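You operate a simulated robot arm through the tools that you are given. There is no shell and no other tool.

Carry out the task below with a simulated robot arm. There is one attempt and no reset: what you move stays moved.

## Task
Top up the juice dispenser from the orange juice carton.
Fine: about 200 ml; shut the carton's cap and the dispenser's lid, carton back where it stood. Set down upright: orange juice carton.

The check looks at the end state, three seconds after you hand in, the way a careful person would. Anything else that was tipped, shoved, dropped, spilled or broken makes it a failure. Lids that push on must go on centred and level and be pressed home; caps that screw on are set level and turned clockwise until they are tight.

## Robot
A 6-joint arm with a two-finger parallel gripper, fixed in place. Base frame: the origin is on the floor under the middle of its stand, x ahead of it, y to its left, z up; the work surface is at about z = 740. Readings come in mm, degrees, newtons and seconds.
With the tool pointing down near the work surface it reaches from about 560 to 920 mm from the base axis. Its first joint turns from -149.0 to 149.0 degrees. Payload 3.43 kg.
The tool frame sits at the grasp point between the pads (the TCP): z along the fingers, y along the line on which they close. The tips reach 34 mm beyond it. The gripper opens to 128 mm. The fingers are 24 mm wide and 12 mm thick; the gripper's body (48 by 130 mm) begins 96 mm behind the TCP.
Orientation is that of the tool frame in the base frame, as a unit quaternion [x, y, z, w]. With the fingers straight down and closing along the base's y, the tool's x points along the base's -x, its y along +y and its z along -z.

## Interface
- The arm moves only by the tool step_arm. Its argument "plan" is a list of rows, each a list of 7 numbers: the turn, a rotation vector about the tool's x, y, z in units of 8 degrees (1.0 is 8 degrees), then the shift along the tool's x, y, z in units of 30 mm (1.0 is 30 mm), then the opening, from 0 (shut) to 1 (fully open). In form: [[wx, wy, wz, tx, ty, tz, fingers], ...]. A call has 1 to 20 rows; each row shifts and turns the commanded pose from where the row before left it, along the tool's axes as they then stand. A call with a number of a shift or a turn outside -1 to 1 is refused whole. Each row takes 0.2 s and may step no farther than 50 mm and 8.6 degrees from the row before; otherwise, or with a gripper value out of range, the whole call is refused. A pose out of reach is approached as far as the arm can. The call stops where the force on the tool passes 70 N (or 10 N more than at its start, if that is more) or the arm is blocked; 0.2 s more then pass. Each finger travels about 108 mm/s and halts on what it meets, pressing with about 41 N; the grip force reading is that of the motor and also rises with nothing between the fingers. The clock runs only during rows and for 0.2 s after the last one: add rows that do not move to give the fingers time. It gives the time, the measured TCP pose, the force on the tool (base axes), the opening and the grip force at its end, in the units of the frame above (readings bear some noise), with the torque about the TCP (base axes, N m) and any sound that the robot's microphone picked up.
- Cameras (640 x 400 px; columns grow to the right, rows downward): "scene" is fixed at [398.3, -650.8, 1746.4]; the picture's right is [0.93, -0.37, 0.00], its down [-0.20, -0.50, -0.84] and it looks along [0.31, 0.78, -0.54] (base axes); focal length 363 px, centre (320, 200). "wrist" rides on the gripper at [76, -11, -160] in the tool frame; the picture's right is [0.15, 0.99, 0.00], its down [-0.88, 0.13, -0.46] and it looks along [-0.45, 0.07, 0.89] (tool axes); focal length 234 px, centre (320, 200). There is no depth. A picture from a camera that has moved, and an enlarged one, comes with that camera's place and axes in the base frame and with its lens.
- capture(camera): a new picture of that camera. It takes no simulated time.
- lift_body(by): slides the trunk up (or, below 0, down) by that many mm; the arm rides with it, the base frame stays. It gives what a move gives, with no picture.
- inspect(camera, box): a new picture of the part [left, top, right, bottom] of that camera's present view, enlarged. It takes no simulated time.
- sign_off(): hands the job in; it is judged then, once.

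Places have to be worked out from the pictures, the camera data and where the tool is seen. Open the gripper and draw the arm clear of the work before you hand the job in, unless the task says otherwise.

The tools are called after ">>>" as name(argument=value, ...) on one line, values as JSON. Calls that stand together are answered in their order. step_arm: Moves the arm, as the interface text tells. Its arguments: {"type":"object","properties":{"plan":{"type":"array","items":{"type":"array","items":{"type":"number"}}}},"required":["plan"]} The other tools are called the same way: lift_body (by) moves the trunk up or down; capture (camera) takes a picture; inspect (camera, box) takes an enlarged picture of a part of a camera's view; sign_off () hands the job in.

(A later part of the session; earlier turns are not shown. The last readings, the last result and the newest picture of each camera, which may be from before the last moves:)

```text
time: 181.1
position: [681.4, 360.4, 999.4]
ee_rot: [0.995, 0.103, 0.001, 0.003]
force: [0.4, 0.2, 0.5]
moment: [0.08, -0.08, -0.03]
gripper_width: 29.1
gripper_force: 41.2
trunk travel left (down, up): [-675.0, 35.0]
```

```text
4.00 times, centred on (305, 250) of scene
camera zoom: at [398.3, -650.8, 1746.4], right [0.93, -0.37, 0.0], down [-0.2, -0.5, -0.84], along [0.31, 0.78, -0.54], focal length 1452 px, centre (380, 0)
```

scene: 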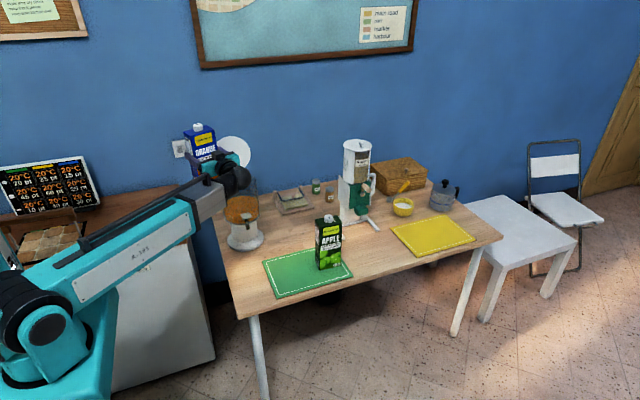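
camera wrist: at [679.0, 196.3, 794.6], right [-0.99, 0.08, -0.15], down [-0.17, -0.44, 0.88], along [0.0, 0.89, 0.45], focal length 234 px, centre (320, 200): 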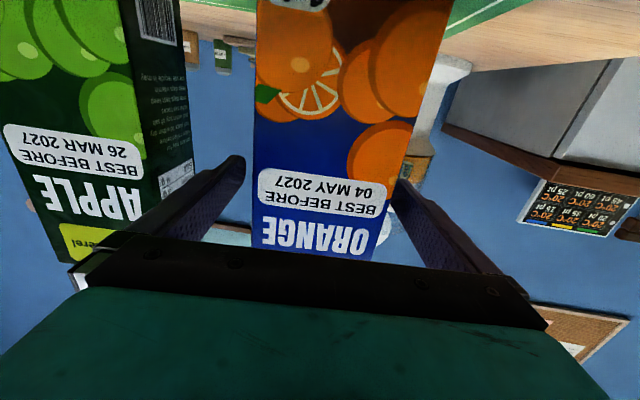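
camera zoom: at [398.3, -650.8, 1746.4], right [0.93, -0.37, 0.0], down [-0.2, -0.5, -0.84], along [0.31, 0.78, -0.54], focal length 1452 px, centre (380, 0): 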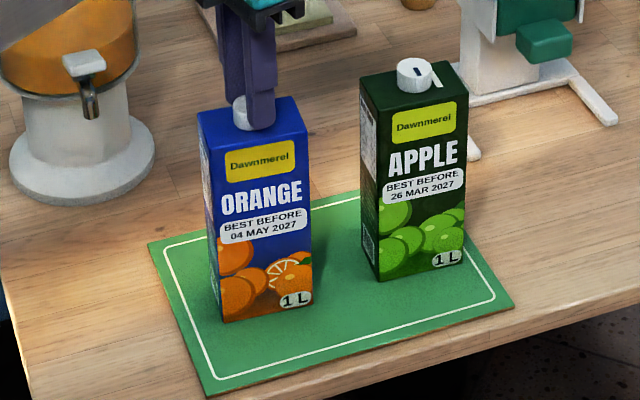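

Gripped on the cap. Turning it clockwise 80° first.

>>> step_arm(plan=[[0, 0, 1, 0, 0, 0, 0.2], [0, 0, 1, 0, 0, 0, 0.2], [0, 0, 1, 0, 0, 0, 0.2], [0, 0, 1, 0, 0, 0, 0.2], [0, 0, 1, 0, 0, 0, 0.2], [0, 0, 1, 0, 0, 0, 0.2], [0, 0, 1, 0, 0, 0, 0.2], [0, 0, 1, 0, 0, 0, 0.2], [0, 0, 1, 0, 0, 0, 0.2], [0, 0, 1, 0, 0, 0, 0.2], [0, 0, 0, 0, 0, 0, 0.2]])

>>> inspect(camera="scene", box=[255, 200, 355, 300])

>>> inspect(camera="wrist", box=[250, 110, 390, 210])

```text
time: 183.4
position: [681.2, 359.6, 999.0]
ee_rot: [0.828, -0.561, 0.003, 0.001]
force: [0.1, -0.1, 0.5]
moment: [0.09, 0.04, -0.01]
gripper_width: 29.1
gripper_force: 41.4
trunk travel left (down, up): [-675.0, 35.0]
```

```text
4.00 times, centred on (305, 250) of scene
camera zoom: at [398.3, -650.8, 1746.4], right [0.93, -0.37, 0.0], down [-0.2, -0.5, -0.84], along [0.31, 0.78, -0.54], focal length 1452 px, centre (380, 0)
```

zoom: 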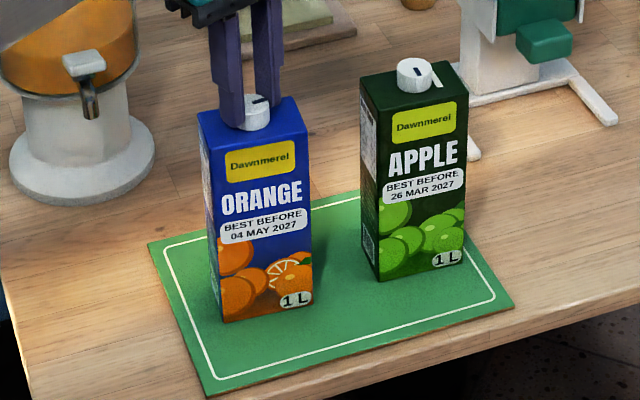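

```text
4.00 times, centred on (320, 160) of wrist
camera zoom: at [718.6, 294.9, 1159.5], right [-0.87, -0.5, 0.0], down [-0.45, 0.77, 0.45], along [-0.23, 0.39, -0.89], focal length 937 px, centre (320, 360)
```

zoom: 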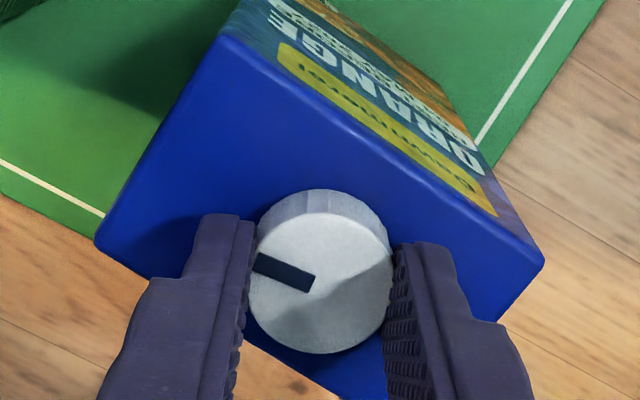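

The cap turns and the carton stays still. Another 80°.

>>> step_arm(plan=[[0, 0, 1, 0, 0, 0, 0.2], [0, 0, 1, 0, 0, 0, 0.2], [0, 0, 1, 0, 0, 0, 0.2], [0, 0, 1, 0, 0, 0, 0.2], [0, 0, 1, 0, 0, 0, 0.2], [0, 0, 1, 0, 0, 0, 0.2], [0, 0, 1, 0, 0, 0, 0.2], [0, 0, 1, 0, 0, 0, 0.2], [0, 0, 1, 0, 0, 0, 0.2], [0, 0, 1, 0, 0, 0, 0.2], [0, 0, 0, 0, 0, 0, 0.2]])

>>> inspect(camera="scene", box=[268, 216, 316, 246])

>>> inspect(camera="wrist", box=[250, 110, 390, 210])

```text
time: 185.8
position: [680.1, 358.1, 999.8]
ee_rot: [-0.273, 0.962, -0.002, 0.0]
force: [-0.3, -0.4, 1.9]
moment: [0.0, 0.24, 0.0]
gripper_width: 29.1
gripper_force: 40.9
trunk travel left (down, up): [-675.0, 35.0]
```

```text
13.33 times, centred on (292, 231) of scene
camera zoom: at [398.3, -650.8, 1746.4], right [0.93, -0.37, 0.0], down [-0.2, -0.5, -0.84], along [0.31, 0.78, -0.54], focal length 4841 px, centre (693, -213)
```

zoom: 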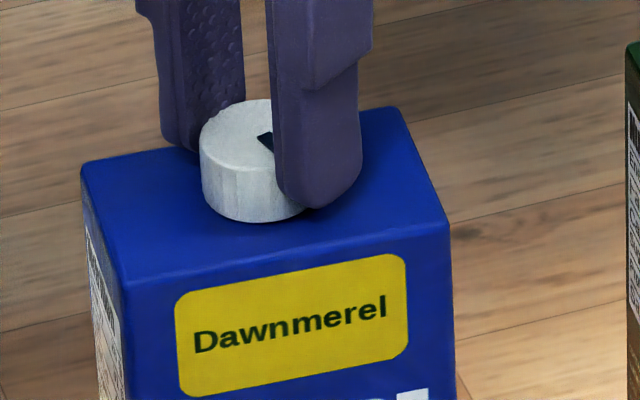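

```text
4.00 times, centred on (320, 160) of wrist
camera zoom: at [621.3, 311.8, 1159.1], right [-0.64, 0.77, 0.0], down [0.68, 0.57, 0.46], along [0.35, 0.29, -0.89], focal length 937 px, centre (320, 360)
```

zoom: 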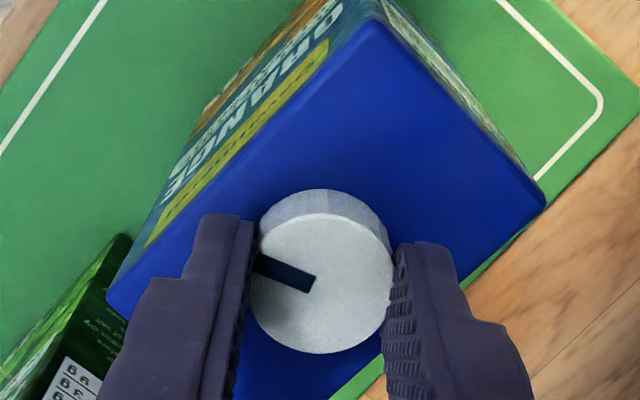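

About 12–17° remain to the original mark position. I'll turn in smaller steps until the carton just starts to move with the cap, which means it is tight.

>>> step_arm(plan=[[0, 0, 0.5, 0, 0, 0, 0.2], [0, 0, 0.5, 0, 0, 0, 0.2], [0, 0, 0.5, 0, 0, 0, 0.2], [0, 0, 0, 0, 0, 0, 0.2]])

>>> inspect(camera="scene", box=[268, 216, 316, 246])

>>> inspect(camera="wrist", box=[250, 110, 390, 210])

```text
time: 186.8
position: [679.2, 359.7, 999.5]
ee_rot: [-0.171, 0.985, -0.002, 0.002]
force: [1.3, -0.6, 4.3]
moment: [0.01, 0.17, -0.03]
gripper_width: 29.2
gripper_force: 41.0
trunk travel left (down, up): [-675.0, 35.0]
```

```text
13.33 times, centred on (292, 231) of scene
camera zoom: at [398.3, -650.8, 1746.4], right [0.93, -0.37, 0.0], down [-0.2, -0.5, -0.84], along [0.31, 0.78, -0.54], focal length 4841 px, centre (693, -213)
```

zoom: 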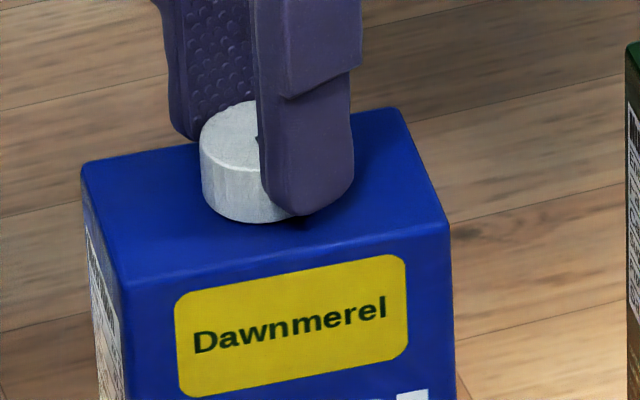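

```text
4.00 times, centred on (320, 160) of wrist
camera zoom: at [612.3, 324.8, 1158.9], right [-0.47, 0.88, -0.01], down [0.78, 0.42, 0.46], along [0.41, 0.21, -0.89], focal length 937 px, centre (320, 360)
```

zoom: 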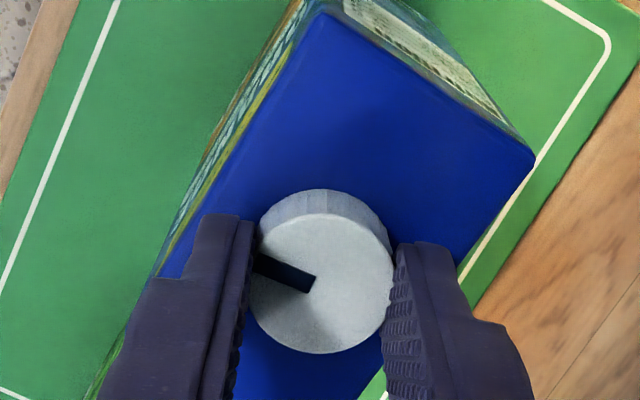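

172° turned and the carton has not moved yet. Continuing by 8°.

>>> step_arm(plan=[[0, 0, 0.5, 0, 0, 0, 0.2], [0, 0, 0.5, 0, 0, 0, 0.2], [0, 0, 0, 0, 0, 0, 0.2]])

>>> inspect(camera="scene", box=[268, 216, 316, 246])

>>> inspect(camera="wrist", box=[250, 110, 390, 210])

```text
time: 187.7
position: [680.7, 359.7, 999.2]
ee_rot: [-0.102, 0.995, -0.002, 0.002]
force: [1.6, 1.2, 3.9]
moment: [0.02, -0.03, -0.02]
gripper_width: 29.0
gripper_force: 40.6
trunk travel left (down, up): [-675.0, 35.0]
```

```text
13.33 times, centred on (292, 231) of scene
camera zoom: at [398.3, -650.8, 1746.4], right [0.93, -0.37, 0.0], down [-0.2, -0.5, -0.84], along [0.31, 0.78, -0.54], focal length 4841 px, centre (693, -213)
```

zoom: 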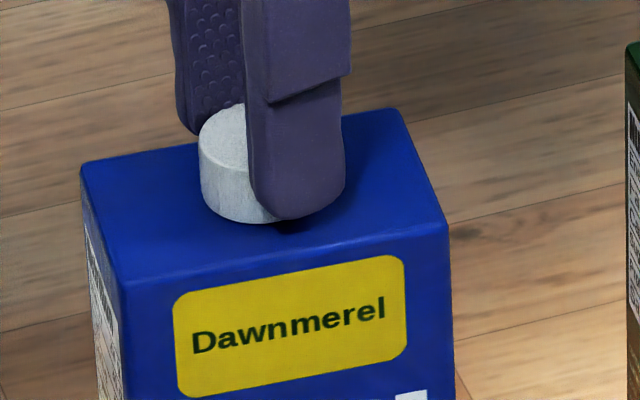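

```text
4.00 times, centred on (320, 160) of wrist
camera zoom: at [607.6, 334.5, 1158.9], right [-0.34, 0.94, 0.0], down [0.83, 0.31, 0.46], along [0.43, 0.15, -0.89], focal length 937 px, centre (320, 360)
```

zoom: 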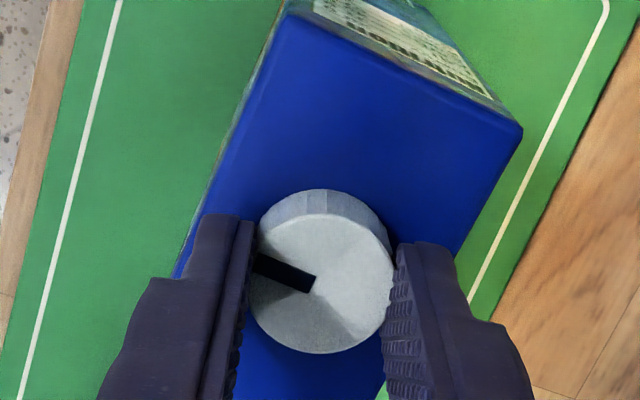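

The mark is back to where it started (about −86° relative to the carton, originally −85°). I'll turn a little further with a light press to make sure it's firmly tight.

>>> step_arm(plan=[[0, 0, 0.5, 0, 0, 0, 0.2], [0, 0, 0.5, 0, 0, 0, 0.2], [0, 0, 0, 0, 0, 0, 0.2]])

>>> inspect(camera="scene", box=[268, 216, 316, 246])

>>> inspect(camera="wrist", box=[250, 110, 390, 210])

```text
time: 188.4
position: [680.2, 359.3, 998.9]
ee_rot: [-0.032, 0.999, -0.001, 0.001]
force: [-1.4, -2.4, 1.7]
moment: [-0.15, 0.58, 0.05]
gripper_width: 29.0
gripper_force: 41.1
trunk travel left (down, up): [-675.0, 35.0]
```

```text
13.33 times, centred on (292, 231) of scene
camera zoom: at [398.3, -650.8, 1746.4], right [0.93, -0.37, 0.0], down [-0.2, -0.5, -0.84], along [0.31, 0.78, -0.54], focal length 4841 px, centre (693, -213)
```

zoom: 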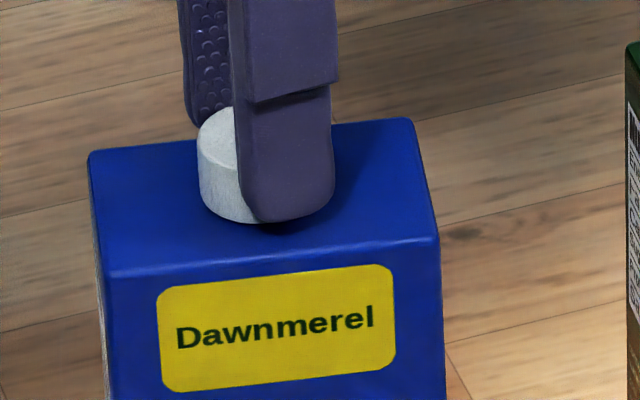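

```text
4.00 times, centred on (320, 160) of wrist
camera zoom: at [604.5, 344.8, 1158.8], right [-0.21, 0.98, 0.0], down [0.87, 0.19, 0.46], along [0.45, 0.09, -0.89], focal length 937 px, centre (320, 360)
```

zoom: 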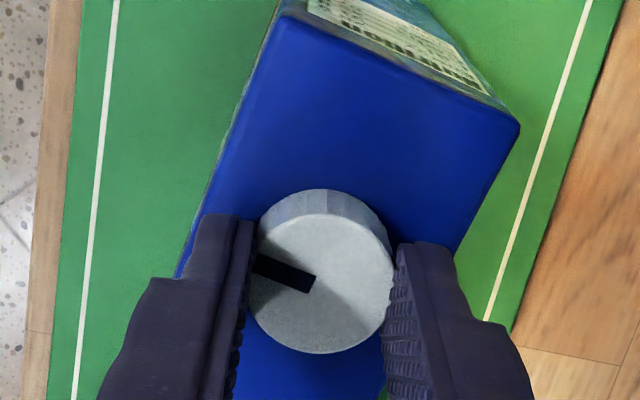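

The carton just turned about 8° with the cap, so the cap is tight at its stop. I'll lift slightly, turn cap and carton together 12° back and 2 mm towards −y, and set down. A last small clockwise turn then leaves it tight and square.

>>> step_arm(plan=[[0, 0, 0, 0, 0, -0.12, 0.2], [0, 0, 0, 0, 0, -0.15, 0.2], [0, 0, -0.3, 0, 0, 0, 0.2], [0, 0, -0.3, 0, 0, 0, 0.2], [0, 0, -0.3, 0, 0, 0, 0.2], [0, 0, -0.3, 0, 0, 0, 0.2], [0, 0, -0.3, 0, 0, 0, 0.2], [0, 0, 0, 0, -0.069, 0, 0.2], [0, 0, 0, 0, 0, 0, 0.2]])

>>> inspect(camera="scene", box=[268, 216, 316, 246])

>>> inspect(camera="wrist", box=[250, 110, 390, 210])

```text
time: 190.4
position: [682.1, 357.6, 1006.9]
ee_rot: [-0.138, 0.99, -0.003, 0.002]
force: [-0.6, -0.3, -4.0]
moment: [0.01, -0.03, -0.03]
gripper_width: 29.2
gripper_force: 40.9
trunk travel left (down, up): [-675.0, 35.0]
```

```text
13.33 times, centred on (292, 231) of scene
camera zoom: at [398.3, -650.8, 1746.4], right [0.93, -0.37, 0.0], down [-0.2, -0.5, -0.84], along [0.31, 0.78, -0.54], focal length 4841 px, centre (693, -213)
```

zoom: 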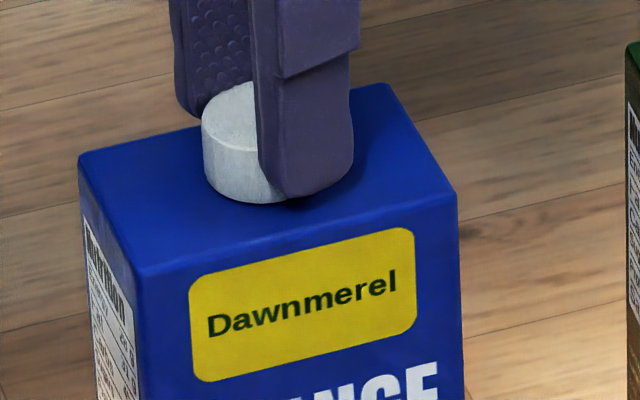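

```text
4.00 times, centred on (320, 160) of wrist
camera zoom: at [610.7, 327.9, 1166.6], right [-0.41, 0.91, -0.01], down [0.81, 0.37, 0.46], along [0.42, 0.18, -0.89], focal length 937 px, centre (320, 360)
```

zoom: 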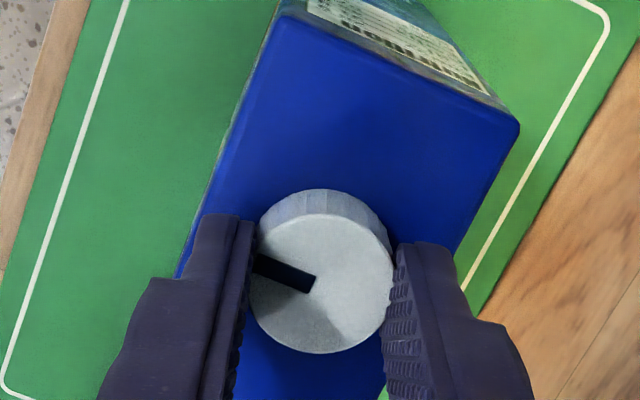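

The carton turned together with the cap (unchanged relative to the gripper). Lowering it back to the mat.

>>> step_arm(plan=[[0, 0, 0, 0, 0, 0.12, 0.2], [0, 0, 0, 0, 0, 0.1, 0.2], [0, 0, 0, 0, 0, 0.06, 0.2], [0, 0, 0, 0, 0, 0, 0.2]])

>>> inspect(camera="scene", box=[260, 240, 324, 300])

```text
time: 191.4
position: [681.7, 357.2, 998.2]
ee_rot: [-0.137, 0.991, -0.003, 0.001]
force: [-0.2, 0.2, 1.9]
moment: [0.06, 0.0, 0.0]
gripper_width: 29.1
gripper_force: 41.3
trunk travel left (down, up): [-675.0, 35.0]
```

```text
6.67 times, centred on (292, 270) of scene
camera zoom: at [398.3, -650.8, 1746.4], right [0.93, -0.37, 0.0], down [-0.2, -0.5, -0.84], along [0.31, 0.78, -0.54], focal length 2420 px, centre (507, -267)
```

zoom: 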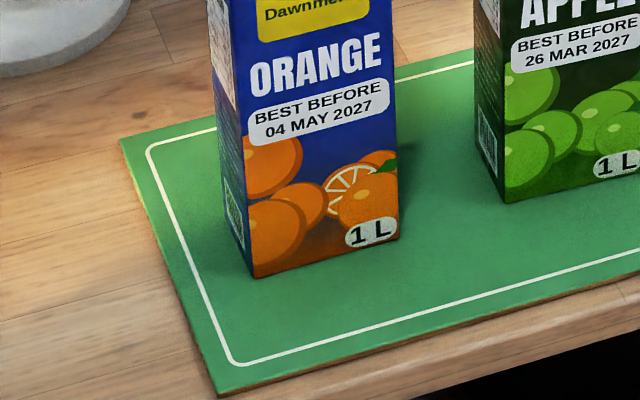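

The carton is now about 4° counter-clockwise of its original yaw, as intended. The final 4–5° clockwise with a slight press will seat the cap and square it.

>>> step_arm(plan=[[0, 0, 0, 0, 0, 0.03, 0.2], [0, 0, 0.3, 0, 0, 0, 0.2], [0, 0, 0.3, 0, 0, 0, 0.2], [0, 0, 0, 0, 0, 0, 0.2]])

>>> inspect(camera="scene", box=[260, 240, 324, 300])

>>> inspect(camera="wrist", box=[250, 110, 390, 210])

```text
time: 192.4
position: [680.4, 357.0, 999.0]
ee_rot: [-0.095, 0.995, -0.001, 0.002]
force: [-0.3, -0.9, 13.4]
moment: [-0.08, 0.34, 0.1]
gripper_width: 29.4
gripper_force: 41.0
trunk travel left (down, up): [-675.0, 35.0]
```

```text
6.67 times, centred on (292, 270) of scene
camera zoom: at [398.3, -650.8, 1746.4], right [0.93, -0.37, 0.0], down [-0.2, -0.5, -0.84], along [0.31, 0.78, -0.54], focal length 2420 px, centre (507, -267)
```

zoom: 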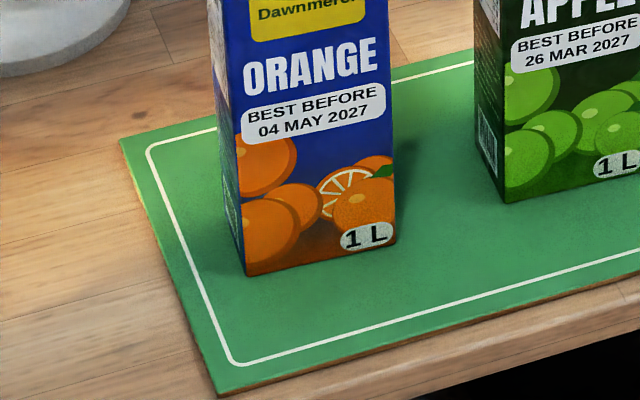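

```text
4.00 times, centred on (320, 160) of wrist
camera zoom: at [607.1, 333.0, 1158.5], right [-0.33, 0.94, 0.0], down [0.84, 0.3, 0.46], along [0.43, 0.15, -0.89], focal length 937 px, centre (320, 360)
```

zoom: 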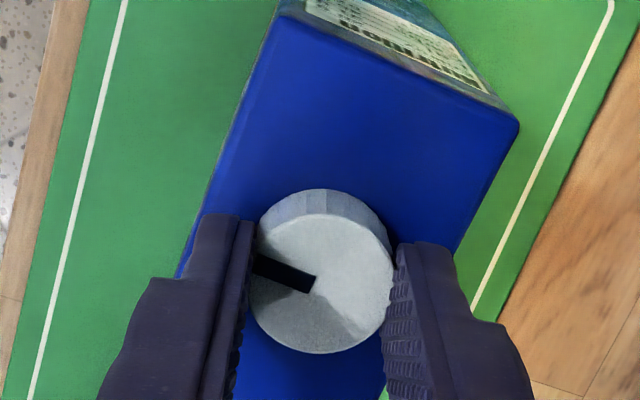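

The carton is back at its original pose to about 1 mm, and it turned with the cap under torque, so the cap is tight. I'll release and rise.

>>> step_arm(plan=[[0, 0, 0, 0, 0, -0.03, 0.2], [0, 0, 0, 0, 0, 0, 0.35], [0, 0, 0, 0, 0, 0, 0.45], [0, 0, 0, 0, 0, -0.6, 0.45], [0, 0, 0, 0, 0, -0.9, 0.45], [0, 0, 0, 0, 0, -0.9, 0.45], [0, 0, 0, 0, 0, 0, 0.45]])

>>> inspect(camera="scene", box=[268, 216, 316, 246])

>>> inspect(camera="scene", box=[260, 240, 324, 300])

>>> inspect(camera="scene", box=[205, 120, 305, 260])

```text
time: 194.1
position: [680.7, 357.0, 1070.5]
ee_rot: [-0.096, 0.995, -0.002, 0.001]
force: [0.6, 0.4, 0.3]
moment: [0.02, -0.03, -0.02]
gripper_width: 57.6
gripper_force: 0.2
trunk travel left (down, up): [-675.0, 35.0]
```

```text
13.33 times, centred on (292, 231) of scene
camera zoom: at [398.3, -650.8, 1746.4], right [0.93, -0.37, 0.0], down [-0.2, -0.5, -0.84], along [0.31, 0.78, -0.54], focal length 4841 px, centre (693, -213)
```

zoom: 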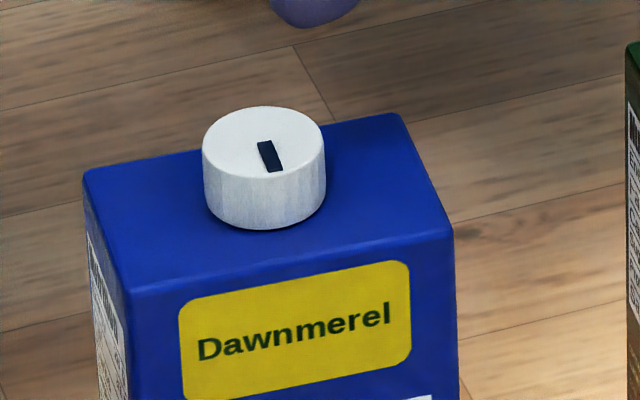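

```text
6.67 times, centred on (292, 270) of scene
camera zoom: at [398.3, -650.8, 1746.4], right [0.93, -0.37, 0.0], down [-0.2, -0.5, -0.84], along [0.31, 0.78, -0.54], focal length 2420 px, centre (507, -267)
```

zoom: 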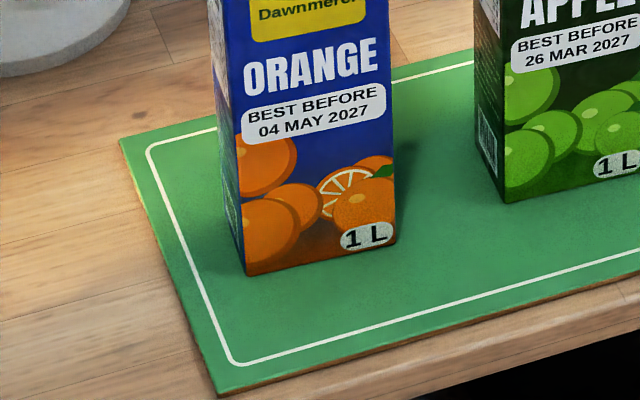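

```text
2.86 times, centred on (255, 190) of scene
camera zoom: at [398.3, -650.8, 1746.4], right [0.93, -0.37, 0.0], down [-0.2, -0.5, -0.84], along [0.31, 0.78, -0.54], focal length 1037 px, centre (506, 229)
```

zoom: 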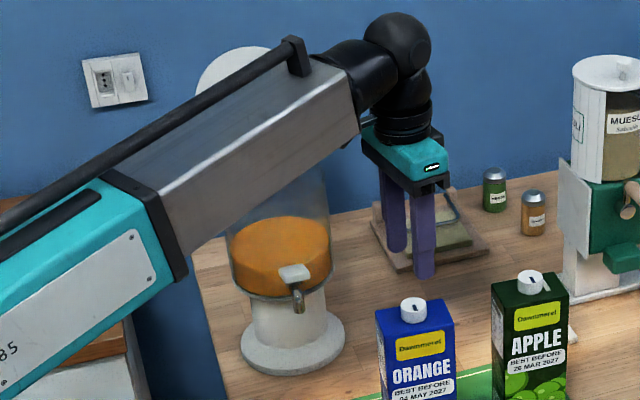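

Cap mark and carton now match the very first picture, and the rest is undisturbed. Last job is the dispenser's lid: I'll reverse the proven opening motion. First I yaw the tool to about 99° here, where there is room.

>>> step_arm(plan=[[0, 0, -1, 0, 0, 0, 0.4], [0, 0, -1, 0, 0, 0, 0.4], [0, 0, -1, 0, 0, 0, 0.4], [0, 0, -1, 0, 0, 0, 0.4], [0, 0, -1, 0, 0, 0, 0.4], [0, 0, -1, 0, 0, 0, 0.4], [0, 0, -1, 0, 0, 0, 0.4], [0, 0, -1, 0, 0, 0, 0.4], [0, 0, -1, 0, 0, 0, 0.4], [0, 0, -1, 0, 0, 0, 0.4], [0, 0, -1, 0, 0, 0, 0.4], [0, 0, 0, 0, 0, 0, 0.4]])

```text
time: 196.7
position: [681.0, 358.5, 1071.2]
ee_rot: [0.761, -0.649, 0.003, 0.001]
force: [0.2, 0.3, -0.2]
moment: [-0.01, -0.01, 0.01]
gripper_width: 51.2
gripper_force: 0.0
trunk travel left (down, up): [-675.0, 35.0]
```

Yaw is 99°. Moving over towards the tank's left-front, well above it, in two legs.

>>> step_arm(plan=[[0, 0, 0, -0.935, 0.53, -0.33, 0.33], [0, 0, 0, -0.935, 0.53, -0.33, 0.33], [0, 0, 0, -0.935, 0.53, -0.33, 0.33], [0, 0, 0, -0.935, 0.53, -0.33, 0.33], [0, 0, 0, -0.935, 0.53, -0.33, 0.33], [0, 0, 0, -0.935, 0.53, -0.33, 0.33], [0, 0, 0, -0.935, 0.53, -0.33, 0.33], [0, 0, 0, -0.935, 0.53, -0.33, 0.33], [0, 0, 0, 0, 0, 0, 0.33]])

```text
time: 198.7
position: [521.1, 560.5, 1149.2]
ee_rot: [0.76, -0.65, 0.003, 0.001]
force: [0.4, 0.2, 0.8]
moment: [-0.02, 0.0, 0.01]
gripper_width: 42.2
gripper_force: 0.0
trunk travel left (down, up): [-675.0, 35.0]
```

No contact. A quick look at the lid and knob from here before going on.

>>> capture(camera="wrist")

>>> step_arm(plan=[[0, 0, 0, -0.94, 0.61, -0.25, 0.33], [0, 0, 0, -0.94, 0.61, -0.25, 0.33], [0, 0, 0, -0.94, 0.61, -0.25, 0.33], [0, 0, 0, -0.94, 0.61, -0.25, 0.33], [0, 0, 0, 0, 0, 0, 0.33]])

```text
taken
camera wrist: at [543.0, 489.0, 1309.7], right [-0.95, -0.3, 0.0], down [-0.27, 0.85, 0.45], along [-0.13, 0.43, -0.89], focal length 234 px, centre (320, 200)
```

wrist: 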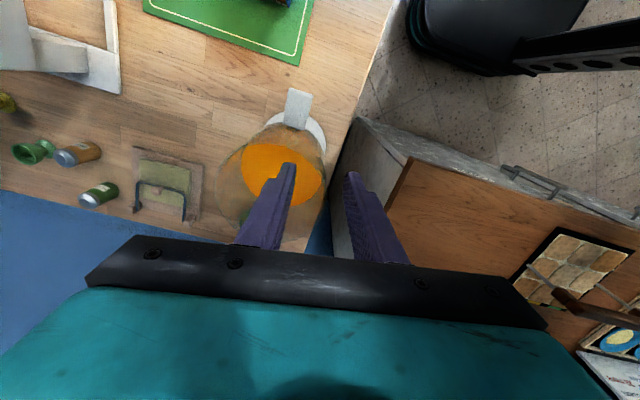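

```text
time: 199.8
position: [430.9, 660.8, 1177.5]
ee_rot: [0.76, -0.649, 0.002, 0.001]
force: [0.4, 0.0, 1.0]
moment: [0.01, -0.02, -0.02]
gripper_width: 42.2
gripper_force: 0.0
trunk travel left (down, up): [-675.0, 35.0]
```

At the staging spot, no contact. Now applying the same lean rotations as used for opening.

>>> step_arm(plan=[[0.986, 0.162, 0, 0, 0, 0, 0.33], [0.986, 0.162, 0, 0, 0, 0, 0.33], [0.986, 0.162, 0, 0, 0, 0, 0.33], [0.986, 0.162, 0, 0, 0, 0, 0.33], [0.986, 0.162, 0, 0, 0, 0, 0.33], [-0.078, 0.472, -0.402, 0, 0, 0, 0.33], [-0.078, 0.472, -0.402, 0, 0, 0, 0.33], [0.982, 0.195, 0.044, 0, 0, 0, 0.33], [0.982, 0.195, 0.044, 0, 0, 0, 0.33], [0.982, 0.195, 0.044, 0, 0, 0, 0.33], [0, 0, 0, 0, 0, 0, 0.33]])

>>> capture(camera="wrist")

>>> capture(camera="scene")

```text
time: 202.2
position: [430.8, 659.9, 1178.6]
ee_rot: [0.665, -0.52, 0.457, -0.282]
force: [-0.3, 0.6, 0.5]
moment: [-0.01, 0.03, -0.01]
gripper_width: 42.1
gripper_force: 0.1
trunk travel left (down, up): [-675.0, 35.0]
```

```text
taken
camera wrist: at [294.3, 608.9, 1279.2], right [-0.42, -0.44, -0.79], down [-0.5, 0.84, -0.19], along [0.75, 0.32, -0.58], focal length 234 px, centre (320, 200)
```

wrist: 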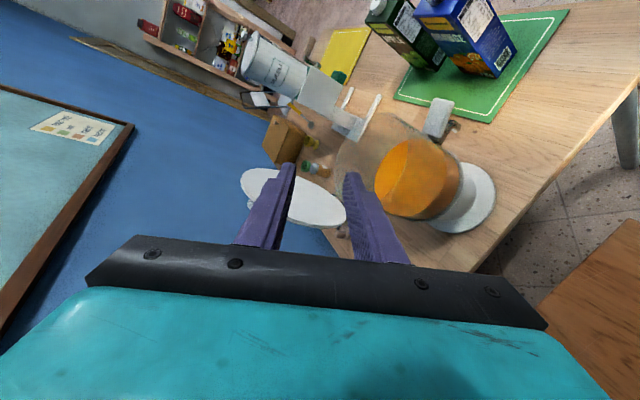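

```text
taken
```

scene: 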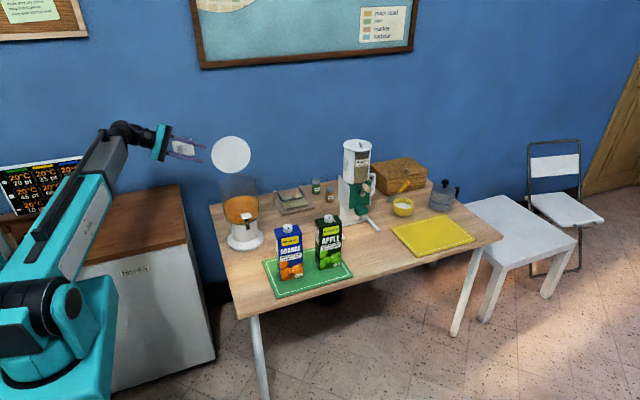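

The lean orientation is reproduced exactly. Moving up and back to the staging point beside the open lid (x stays left of the lid's edge).

>>> step_arm(plan=[[0, 0, 0, -0.9, -0.603, -0.412, 0.33], [0, 0, 0, -0.9, -0.603, -0.412, 0.33], [0, 0, 0, -0.9, -0.603, -0.412, 0.33], [0, 0, 0, -0.9, -0.603, -0.412, 0.33], [0, 0, 0, 0, 0, 0, 0.33]])

>>> capture(camera="wrist")

>>> inspect(camera="wrist", box=[200, 60, 440, 260])

```text
time: 203.4
position: [412.2, 790.1, 1227.1]
ee_rot: [0.665, -0.521, 0.456, -0.28]
force: [0.3, -0.1, 0.4]
moment: [-0.01, 0.02, -0.02]
gripper_width: 42.2
gripper_force: 0.0
trunk travel left (down, up): [-675.0, 35.0]
```

```text
taken
camera wrist: at [276.8, 738.0, 1328.7], right [-0.42, -0.44, -0.79], down [-0.5, 0.84, -0.19], along [0.75, 0.32, -0.58], focal length 234 px, centre (320, 200)
```

wrist: 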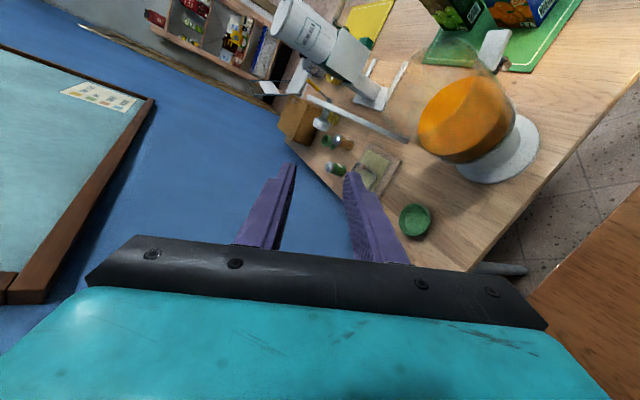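

```text
2.00 times, centred on (320, 160) of wrist
camera zoom: at [276.8, 738.0, 1328.7], right [-0.42, -0.44, -0.79], down [-0.5, 0.84, -0.19], along [0.75, 0.32, -0.58], focal length 468 px, centre (320, 280)
```

zoom: 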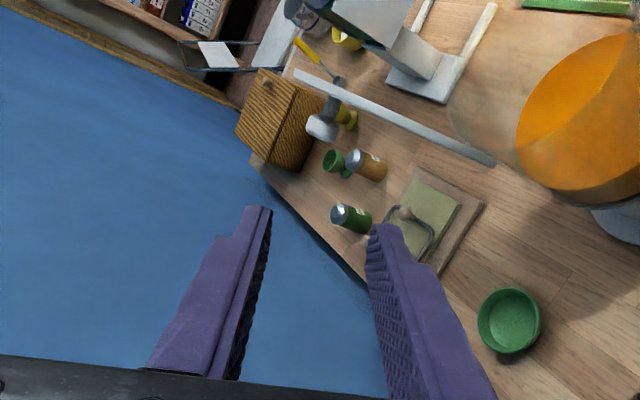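

The lid now stands nearly edge-on in this view, so it has settled to about 93° instead of 102°, with the knob at about (566, 748, 1166). I'll adjust the tool's orientation to match and move to a new pre-approach point in line with the knob.

>>> step_arm(plan=[[0.0276, -0.246, 0.505, 0, 0, 0, 0.33], [0.0276, -0.246, 0.505, 0, 0, 0, 0.33], [0, 0, 0.87, 0, 0, 0, 0.33], [0, 0, 0, 0.635, -0.181, 0.167, 0.33], [0, 0, 0, 0.635, -0.181, 0.167, 0.33], [0, 0, 0, 0, 0, 0, 0.33]])

>>> inspect(camera="wrist", box=[220, 80, 420, 220])

>>> inspect(camera="scene", box=[150, 110, 270, 210])

```text
time: 204.8
position: [426.1, 752.2, 1233.9]
ee_rot: [0.605, -0.592, 0.393, -0.358]
force: [0.4, 0.5, 0.5]
moment: [-0.02, -0.02, 0.0]
gripper_width: 42.3
gripper_force: 0.0
trunk travel left (down, up): [-675.0, 35.0]
```

```text
2.86 times, centred on (320, 150) of wrist
camera zoom: at [285.8, 682.8, 1317.9], right [-0.43, -0.19, -0.88], down [-0.46, 0.89, 0.03], along [0.78, 0.42, -0.47], focal length 669 px, centre (320, 343)
```

zoom: 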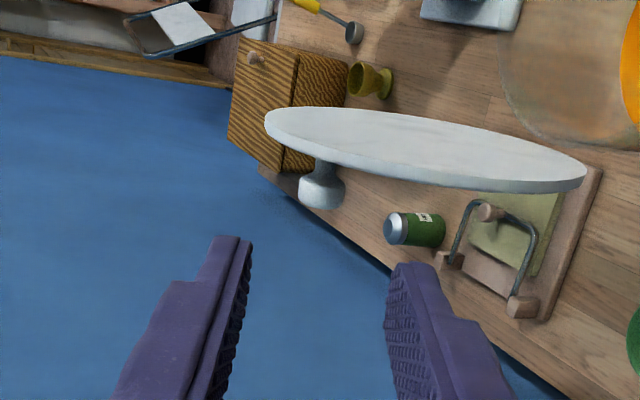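

```text
4.00 times, centred on (210, 160) of scene
camera zoom: at [398.3, -650.8, 1746.4], right [0.93, -0.37, 0.0], down [-0.2, -0.5, -0.84], along [0.31, 0.78, -0.54], focal length 1452 px, centre (760, 360)
```

zoom: 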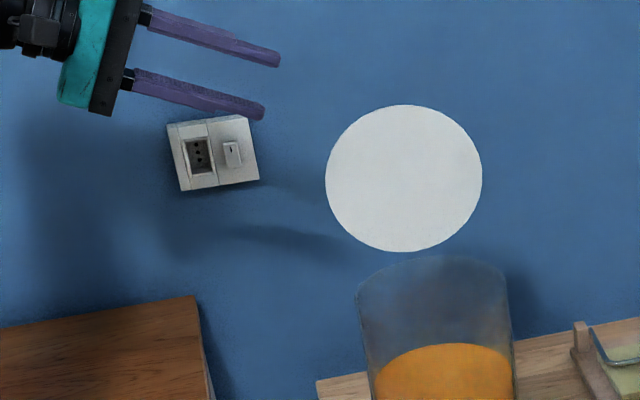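

The knob is on the tool's axis to within about 2 mm in this view. Advancing 100 mm towards it with the fingers 42 mm open.

>>> step_arm(plan=[[0, 0, 0, 0, 0, 0.85, 0.33], [0, 0, 0, 0, 0, 0.85, 0.33], [0, 0, 0, 0, 0, 0.85, 0.33], [0, 0, 0, 0, 0, 0.75, 0.33], [0, 0, 0, 0, 0, 0, 0.33]])

>>> inspect(camera="wrist", box=[220, 80, 420, 220])

>>> inspect(camera="scene", box=[170, 110, 290, 210])

```text
time: 206.1
position: [515.2, 748.9, 1192.3]
ee_rot: [0.606, -0.591, 0.394, -0.359]
force: [-0.5, 0.2, 0.3]
moment: [-0.01, 0.01, -0.02]
gripper_width: 42.1
gripper_force: 0.1
trunk travel left (down, up): [-675.0, 35.0]
```

```text
2.86 times, centred on (320, 150) of wrist
camera zoom: at [375.2, 679.6, 1274.7], right [-0.43, -0.19, -0.88], down [-0.46, 0.89, 0.03], along [0.78, 0.42, -0.47], focal length 669 px, centre (320, 343)
```

zoom: 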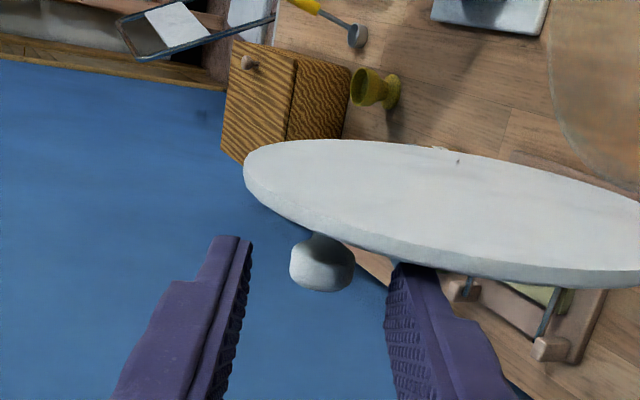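

```text
4.00 times, centred on (230, 160) of scene
camera zoom: at [398.3, -650.8, 1746.4], right [0.93, -0.37, 0.0], down [-0.2, -0.5, -0.84], along [0.31, 0.78, -0.54], focal length 1452 px, centre (680, 360)
```

zoom: 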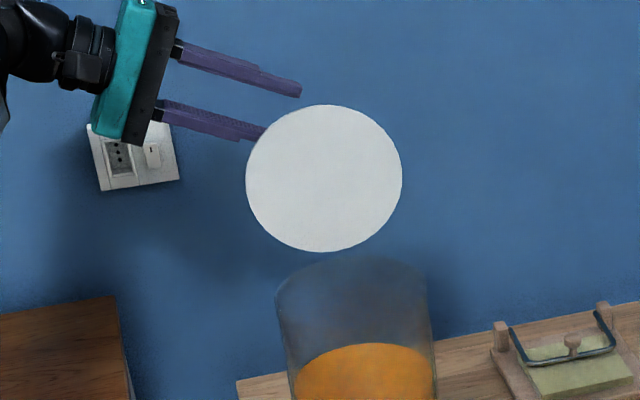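

The knob lies between the fingers, about 2–3 mm further back (+y) than the tool axis. I'll shift 3 mm back, advance the last 30 mm, and close on the knob.

>>> step_arm(plan=[[0, 0, 0, -0.1, 0, 0.4, 0.33], [0, 0, 0, 0, 0, 0.58, 0.33], [0, 0, 0, 0, 0, 0, 0.33]])

>>> inspect(camera="wrist", box=[220, 80, 420, 220])

```text
time: 206.8
position: [541.3, 750.2, 1178.3]
ee_rot: [0.605, -0.592, 0.393, -0.358]
force: [0.0, -0.3, 0.8]
moment: [0.01, 0.0, -0.01]
gripper_width: 42.4
gripper_force: 0.0
trunk travel left (down, up): [-675.0, 35.0]
```

```text
2.86 times, centred on (320, 150) of wrist
camera zoom: at [401.5, 681.2, 1261.5], right [-0.43, -0.19, -0.88], down [-0.46, 0.89, 0.03], along [0.78, 0.42, -0.47], focal length 669 px, centre (320, 343)
```

zoom: 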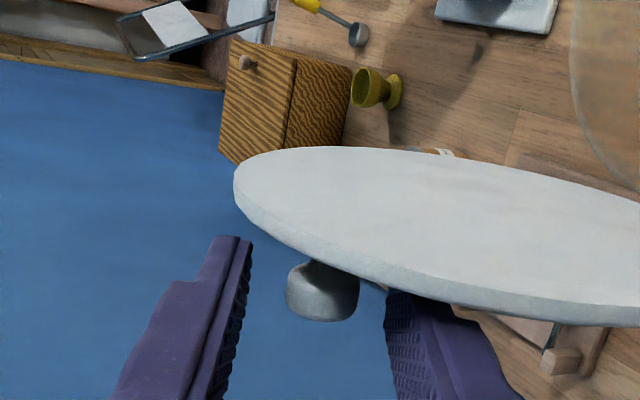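

No contact and the knob is between the pads. Closing on it.

>>> step_arm(plan=[[0, 0, 0, 0, 0, 0, 0.2], [0, 0, 0, 0, 0, 0, 0.05], [0, 0, 0, 0, 0, 0, 0.05], [0, 0, 0, 0, 0, 0, 0.05]])

>>> inspect(camera="wrist", box=[220, 80, 420, 220])

>>> inspect(camera="scene", box=[170, 110, 290, 210])

```text
time: 207.8
position: [541.8, 750.3, 1177.3]
ee_rot: [0.606, -0.593, 0.393, -0.357]
force: [-5.0, -2.4, -6.7]
moment: [-0.14, 0.24, -0.19]
gripper_width: 20.9
gripper_force: 45.1
trunk travel left (down, up): [-675.0, 35.0]
```

```text
2.86 times, centred on (320, 150) of wrist
camera zoom: at [401.2, 681.5, 1260.9], right [-0.43, -0.19, -0.88], down [-0.46, 0.89, 0.03], along [0.78, 0.42, -0.47], focal length 669 px, centre (320, 343)
```

zoom: 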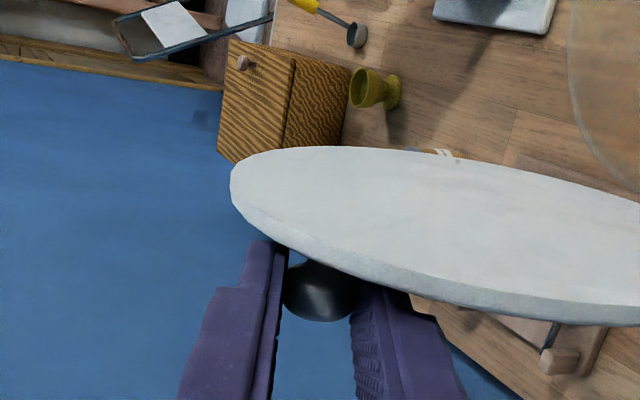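

```text
4.00 times, centred on (230, 160) of scene
camera zoom: at [398.3, -650.8, 1746.4], right [0.93, -0.37, 0.0], down [-0.2, -0.5, -0.84], along [0.31, 0.78, -0.54], focal length 1452 px, centre (680, 360)
```

zoom: 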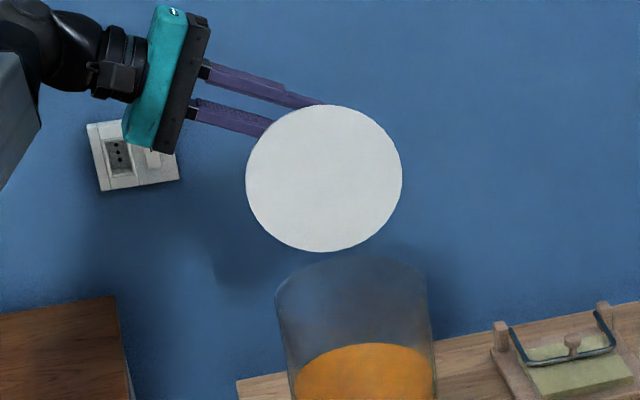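

The knob is gripped with small forces. Closing now: I follow the hinge arc while un-leaning the tool about the knob axis; two rows first as a check.

>>> step_arm(plan=[[-1, 0, 0, 0.31, -0.145, -0.015, 0.05], [-1, 0, 0, 0.317, -0.124, -0.009, 0.05], [0, 0, 0, 0, 0, 0, 0.05]])

>>> inspect(camera="scene", box=[170, 110, 290, 210])

>>> inspect(camera="wrist", box=[220, 80, 420, 220])

```text
time: 208.7
position: [544.9, 733.2, 1185.9]
ee_rot: [0.65, -0.641, 0.306, -0.27]
force: [1.2, 5.7, -5.5]
moment: [0.89, 0.17, 0.88]
gripper_width: 20.9
gripper_force: 45.1
trunk travel left (down, up): [-675.0, 35.0]
```

```text
4.00 times, centred on (230, 160) of scene
camera zoom: at [398.3, -650.8, 1746.4], right [0.93, -0.37, 0.0], down [-0.2, -0.5, -0.84], along [0.31, 0.78, -0.54], focal length 1452 px, centre (680, 360)
```

zoom: 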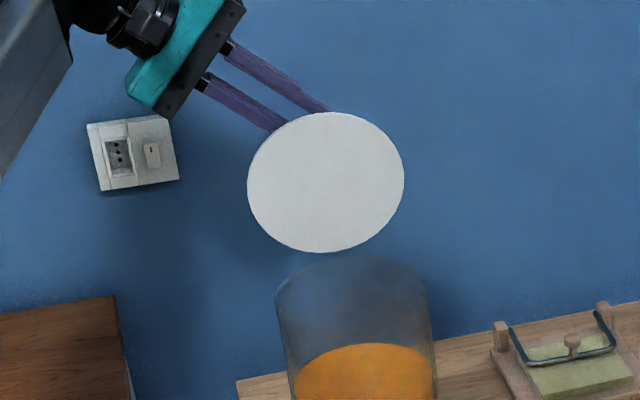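

```text
2.86 times, centred on (320, 150) of wrist
camera zoom: at [432.7, 665.8, 1304.7], right [-0.66, -0.18, -0.73], down [-0.42, 0.89, 0.16], along [0.62, 0.41, -0.67], focal length 669 px, centre (320, 343)
```

zoom: 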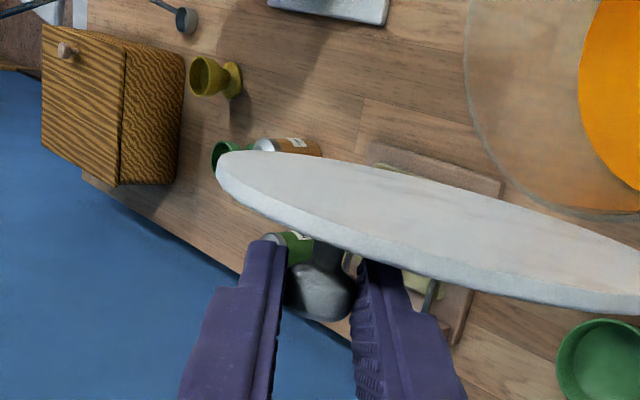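

Following nicely with small forces. Next three rows.

>>> step_arm(plan=[[-1, 0, 0, 0.313, -0.113, 0.003, 0.05], [-1, 0, 0, 0.313, -0.1, 0.027, 0.05], [-1, 0, 0, 0.317, -0.087, 0.05, 0.05], [0, 0, 0, 0, 0, 0, 0.05]])

>>> inspect(camera="scene", box=[170, 110, 290, 210])

```text
time: 209.7
position: [553.4, 704.0, 1194.2]
ee_rot: [0.692, -0.691, 0.166, -0.13]
force: [6.4, 8.0, 8.4]
moment: [1.19, -0.17, 0.73]
gripper_width: 20.5
gripper_force: 44.4
trunk travel left (down, up): [-675.0, 35.0]
```

```text
4.00 times, centred on (230, 160) of scene
camera zoom: at [398.3, -650.8, 1746.4], right [0.93, -0.37, 0.0], down [-0.2, -0.5, -0.84], along [0.31, 0.78, -0.54], focal length 1452 px, centre (680, 360)
```

zoom: 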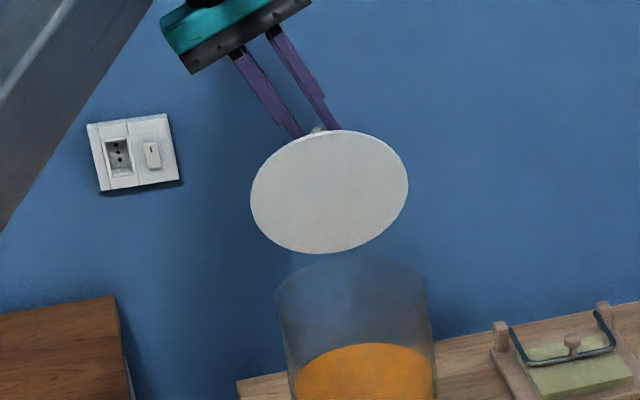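

At about 73° and holding; continuing three more rows, which brings the tool vertical.

>>> step_arm(plan=[[-1, 0, 0, 0.307, -0.1, 0.055, 0.05], [-1, 0, 0, 0.307, -0.1, 0.08, 0.05], [-1, 0, 0, 0.3, -0.113, 0.11, 0.05], [0, 0, 0, 0, 0, 0, 0.05]])

>>> inspect(camera="scene", box=[190, 110, 290, 210])

>>> inspect(camera="wrist", box=[220, 80, 420, 240])

```text
time: 210.7
position: [565.7, 676.4, 1188.4]
ee_rot: [-0.703, 0.711, -0.019, -0.016]
force: [12.1, 6.2, 7.4]
moment: [1.32, -0.37, 0.02]
gripper_width: 20.9
gripper_force: 45.1
trunk travel left (down, up): [-675.0, 35.0]
```

```text
4.00 times, centred on (240, 160) of scene
camera zoom: at [398.3, -650.8, 1746.4], right [0.93, -0.37, 0.0], down [-0.2, -0.5, -0.84], along [0.31, 0.78, -0.54], focal length 1452 px, centre (640, 360)
```

zoom: 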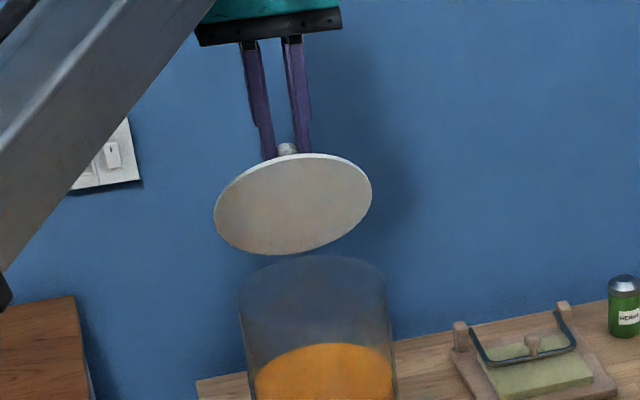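

```text
2.50 times, centred on (320, 160) of wrist
camera zoom: at [574.7, 610.0, 1351.1], right [-0.99, -0.14, 0.0], down [-0.12, 0.9, 0.41], along [-0.06, 0.41, -0.91], focal length 585 px, centre (320, 300)
```

zoom: 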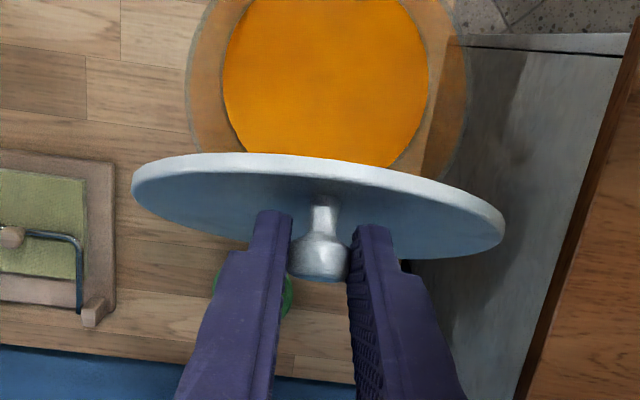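

The tool is vertical again at about 61°, with friction-level loads; the knob wants to be about 2 mm further in +x. Continuing down the arc to about 40° with that correction.

>>> step_arm(plan=[[0, 0, 0, 0.453, -0.037, 0.273, 0.05], [0, 0, 0, 0.334, -0.02, 0.207, 0.05], [0, 0, 0, 0.316, -0.02, 0.236, 0.05], [0, 0, 0, 0.294, 0, 0.265, 0.05], [0, 0, 0, 0, 0, 0, 0.05]])

>>> inspect(camera="scene", box=[190, 120, 290, 210])

```text
time: 211.8
position: [564.5, 633.0, 1161.3]
ee_rot: [-0.704, 0.71, -0.019, -0.018]
force: [5.3, 6.5, 6.1]
moment: [1.23, -0.19, 0.03]
gripper_width: 20.6
gripper_force: 44.9
trunk travel left (down, up): [-675.0, 35.0]
```

```text
4.44 times, centred on (240, 165) of scene
camera zoom: at [398.3, -650.8, 1746.4], right [0.93, -0.37, 0.0], down [-0.2, -0.5, -0.84], along [0.31, 0.78, -0.54], focal length 1614 px, centre (676, 356)
```

zoom: 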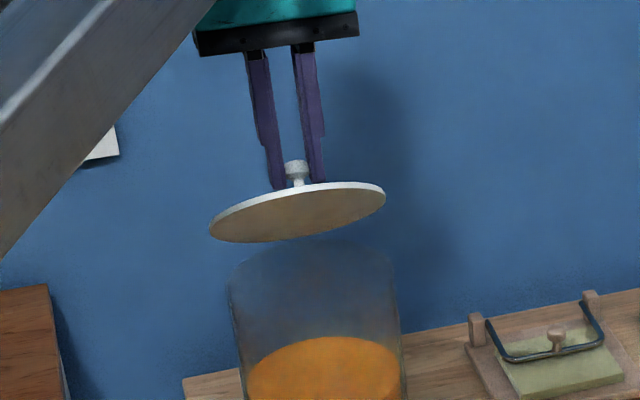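

About 39° now. Continuing to about 20°.

>>> step_arm(plan=[[0, 0, 0, 0.276, 0, 0.294, 0.05], [0, 0, 0, 0.242, 0, 0.312, 0.05], [0, 0, 0, 0.217, 0, 0.331, 0.05], [0, 0, 0, 0.187, 0, 0.346, 0.05], [0, 0, 0, 0, 0, 0, 0.05]])

>>> inspect(camera="scene", box=[205, 140, 285, 205])

```text
time: 213.1
position: [565.8, 603.1, 1124.8]
ee_rot: [-0.703, 0.71, -0.02, -0.018]
force: [4.6, 5.0, 5.9]
moment: [1.21, -0.13, 0.01]
gripper_width: 20.9
gripper_force: 44.4
trunk travel left (down, up): [-675.0, 35.0]
```

```text
6.15 times, centred on (245, 172) of scene
camera zoom: at [398.3, -650.8, 1746.4], right [0.93, -0.37, 0.0], down [-0.2, -0.5, -0.84], along [0.31, 0.78, -0.54], focal length 2234 px, centre (782, 369)
```

zoom: 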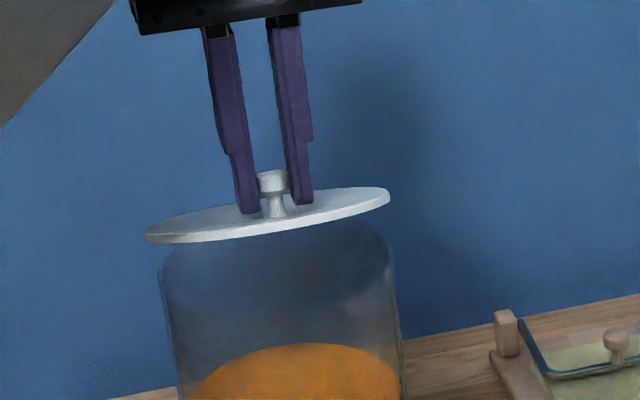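

About 20° and stable. Lowering on to about 5°, then I'll finish gently.

>>> step_arm(plan=[[0, 0, 0, 0.156, 0, 0.362, 0.05], [0, 0, 0, 0.122, 0, 0.373, 0.05], [0, 0, 0, 0.088, 0, 0.385, 0.05], [0, 0, 0, 0, 0, 0, 0.05]])

>>> inspect(camera="scene", box=[205, 150, 285, 205])

```text
time: 214.1
position: [566.0, 588.8, 1091.6]
ee_rot: [-0.703, 0.71, -0.021, -0.017]
force: [7.5, -3.3, 9.0]
moment: [0.97, -0.27, -0.03]
gripper_width: 21.0
gripper_force: 44.8
trunk travel left (down, up): [-675.0, 35.0]
```

```text
7.27 times, centred on (245, 178) of scene
camera zoom: at [398.3, -650.8, 1746.4], right [0.93, -0.37, 0.0], down [-0.2, -0.5, -0.84], along [0.31, 0.78, -0.54], focal length 2640 px, centre (866, 364)
```

zoom: 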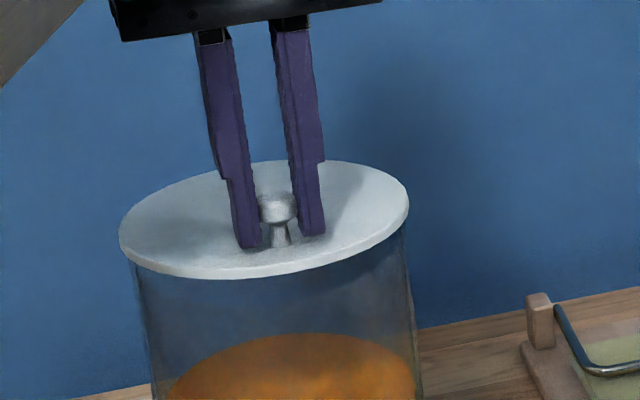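

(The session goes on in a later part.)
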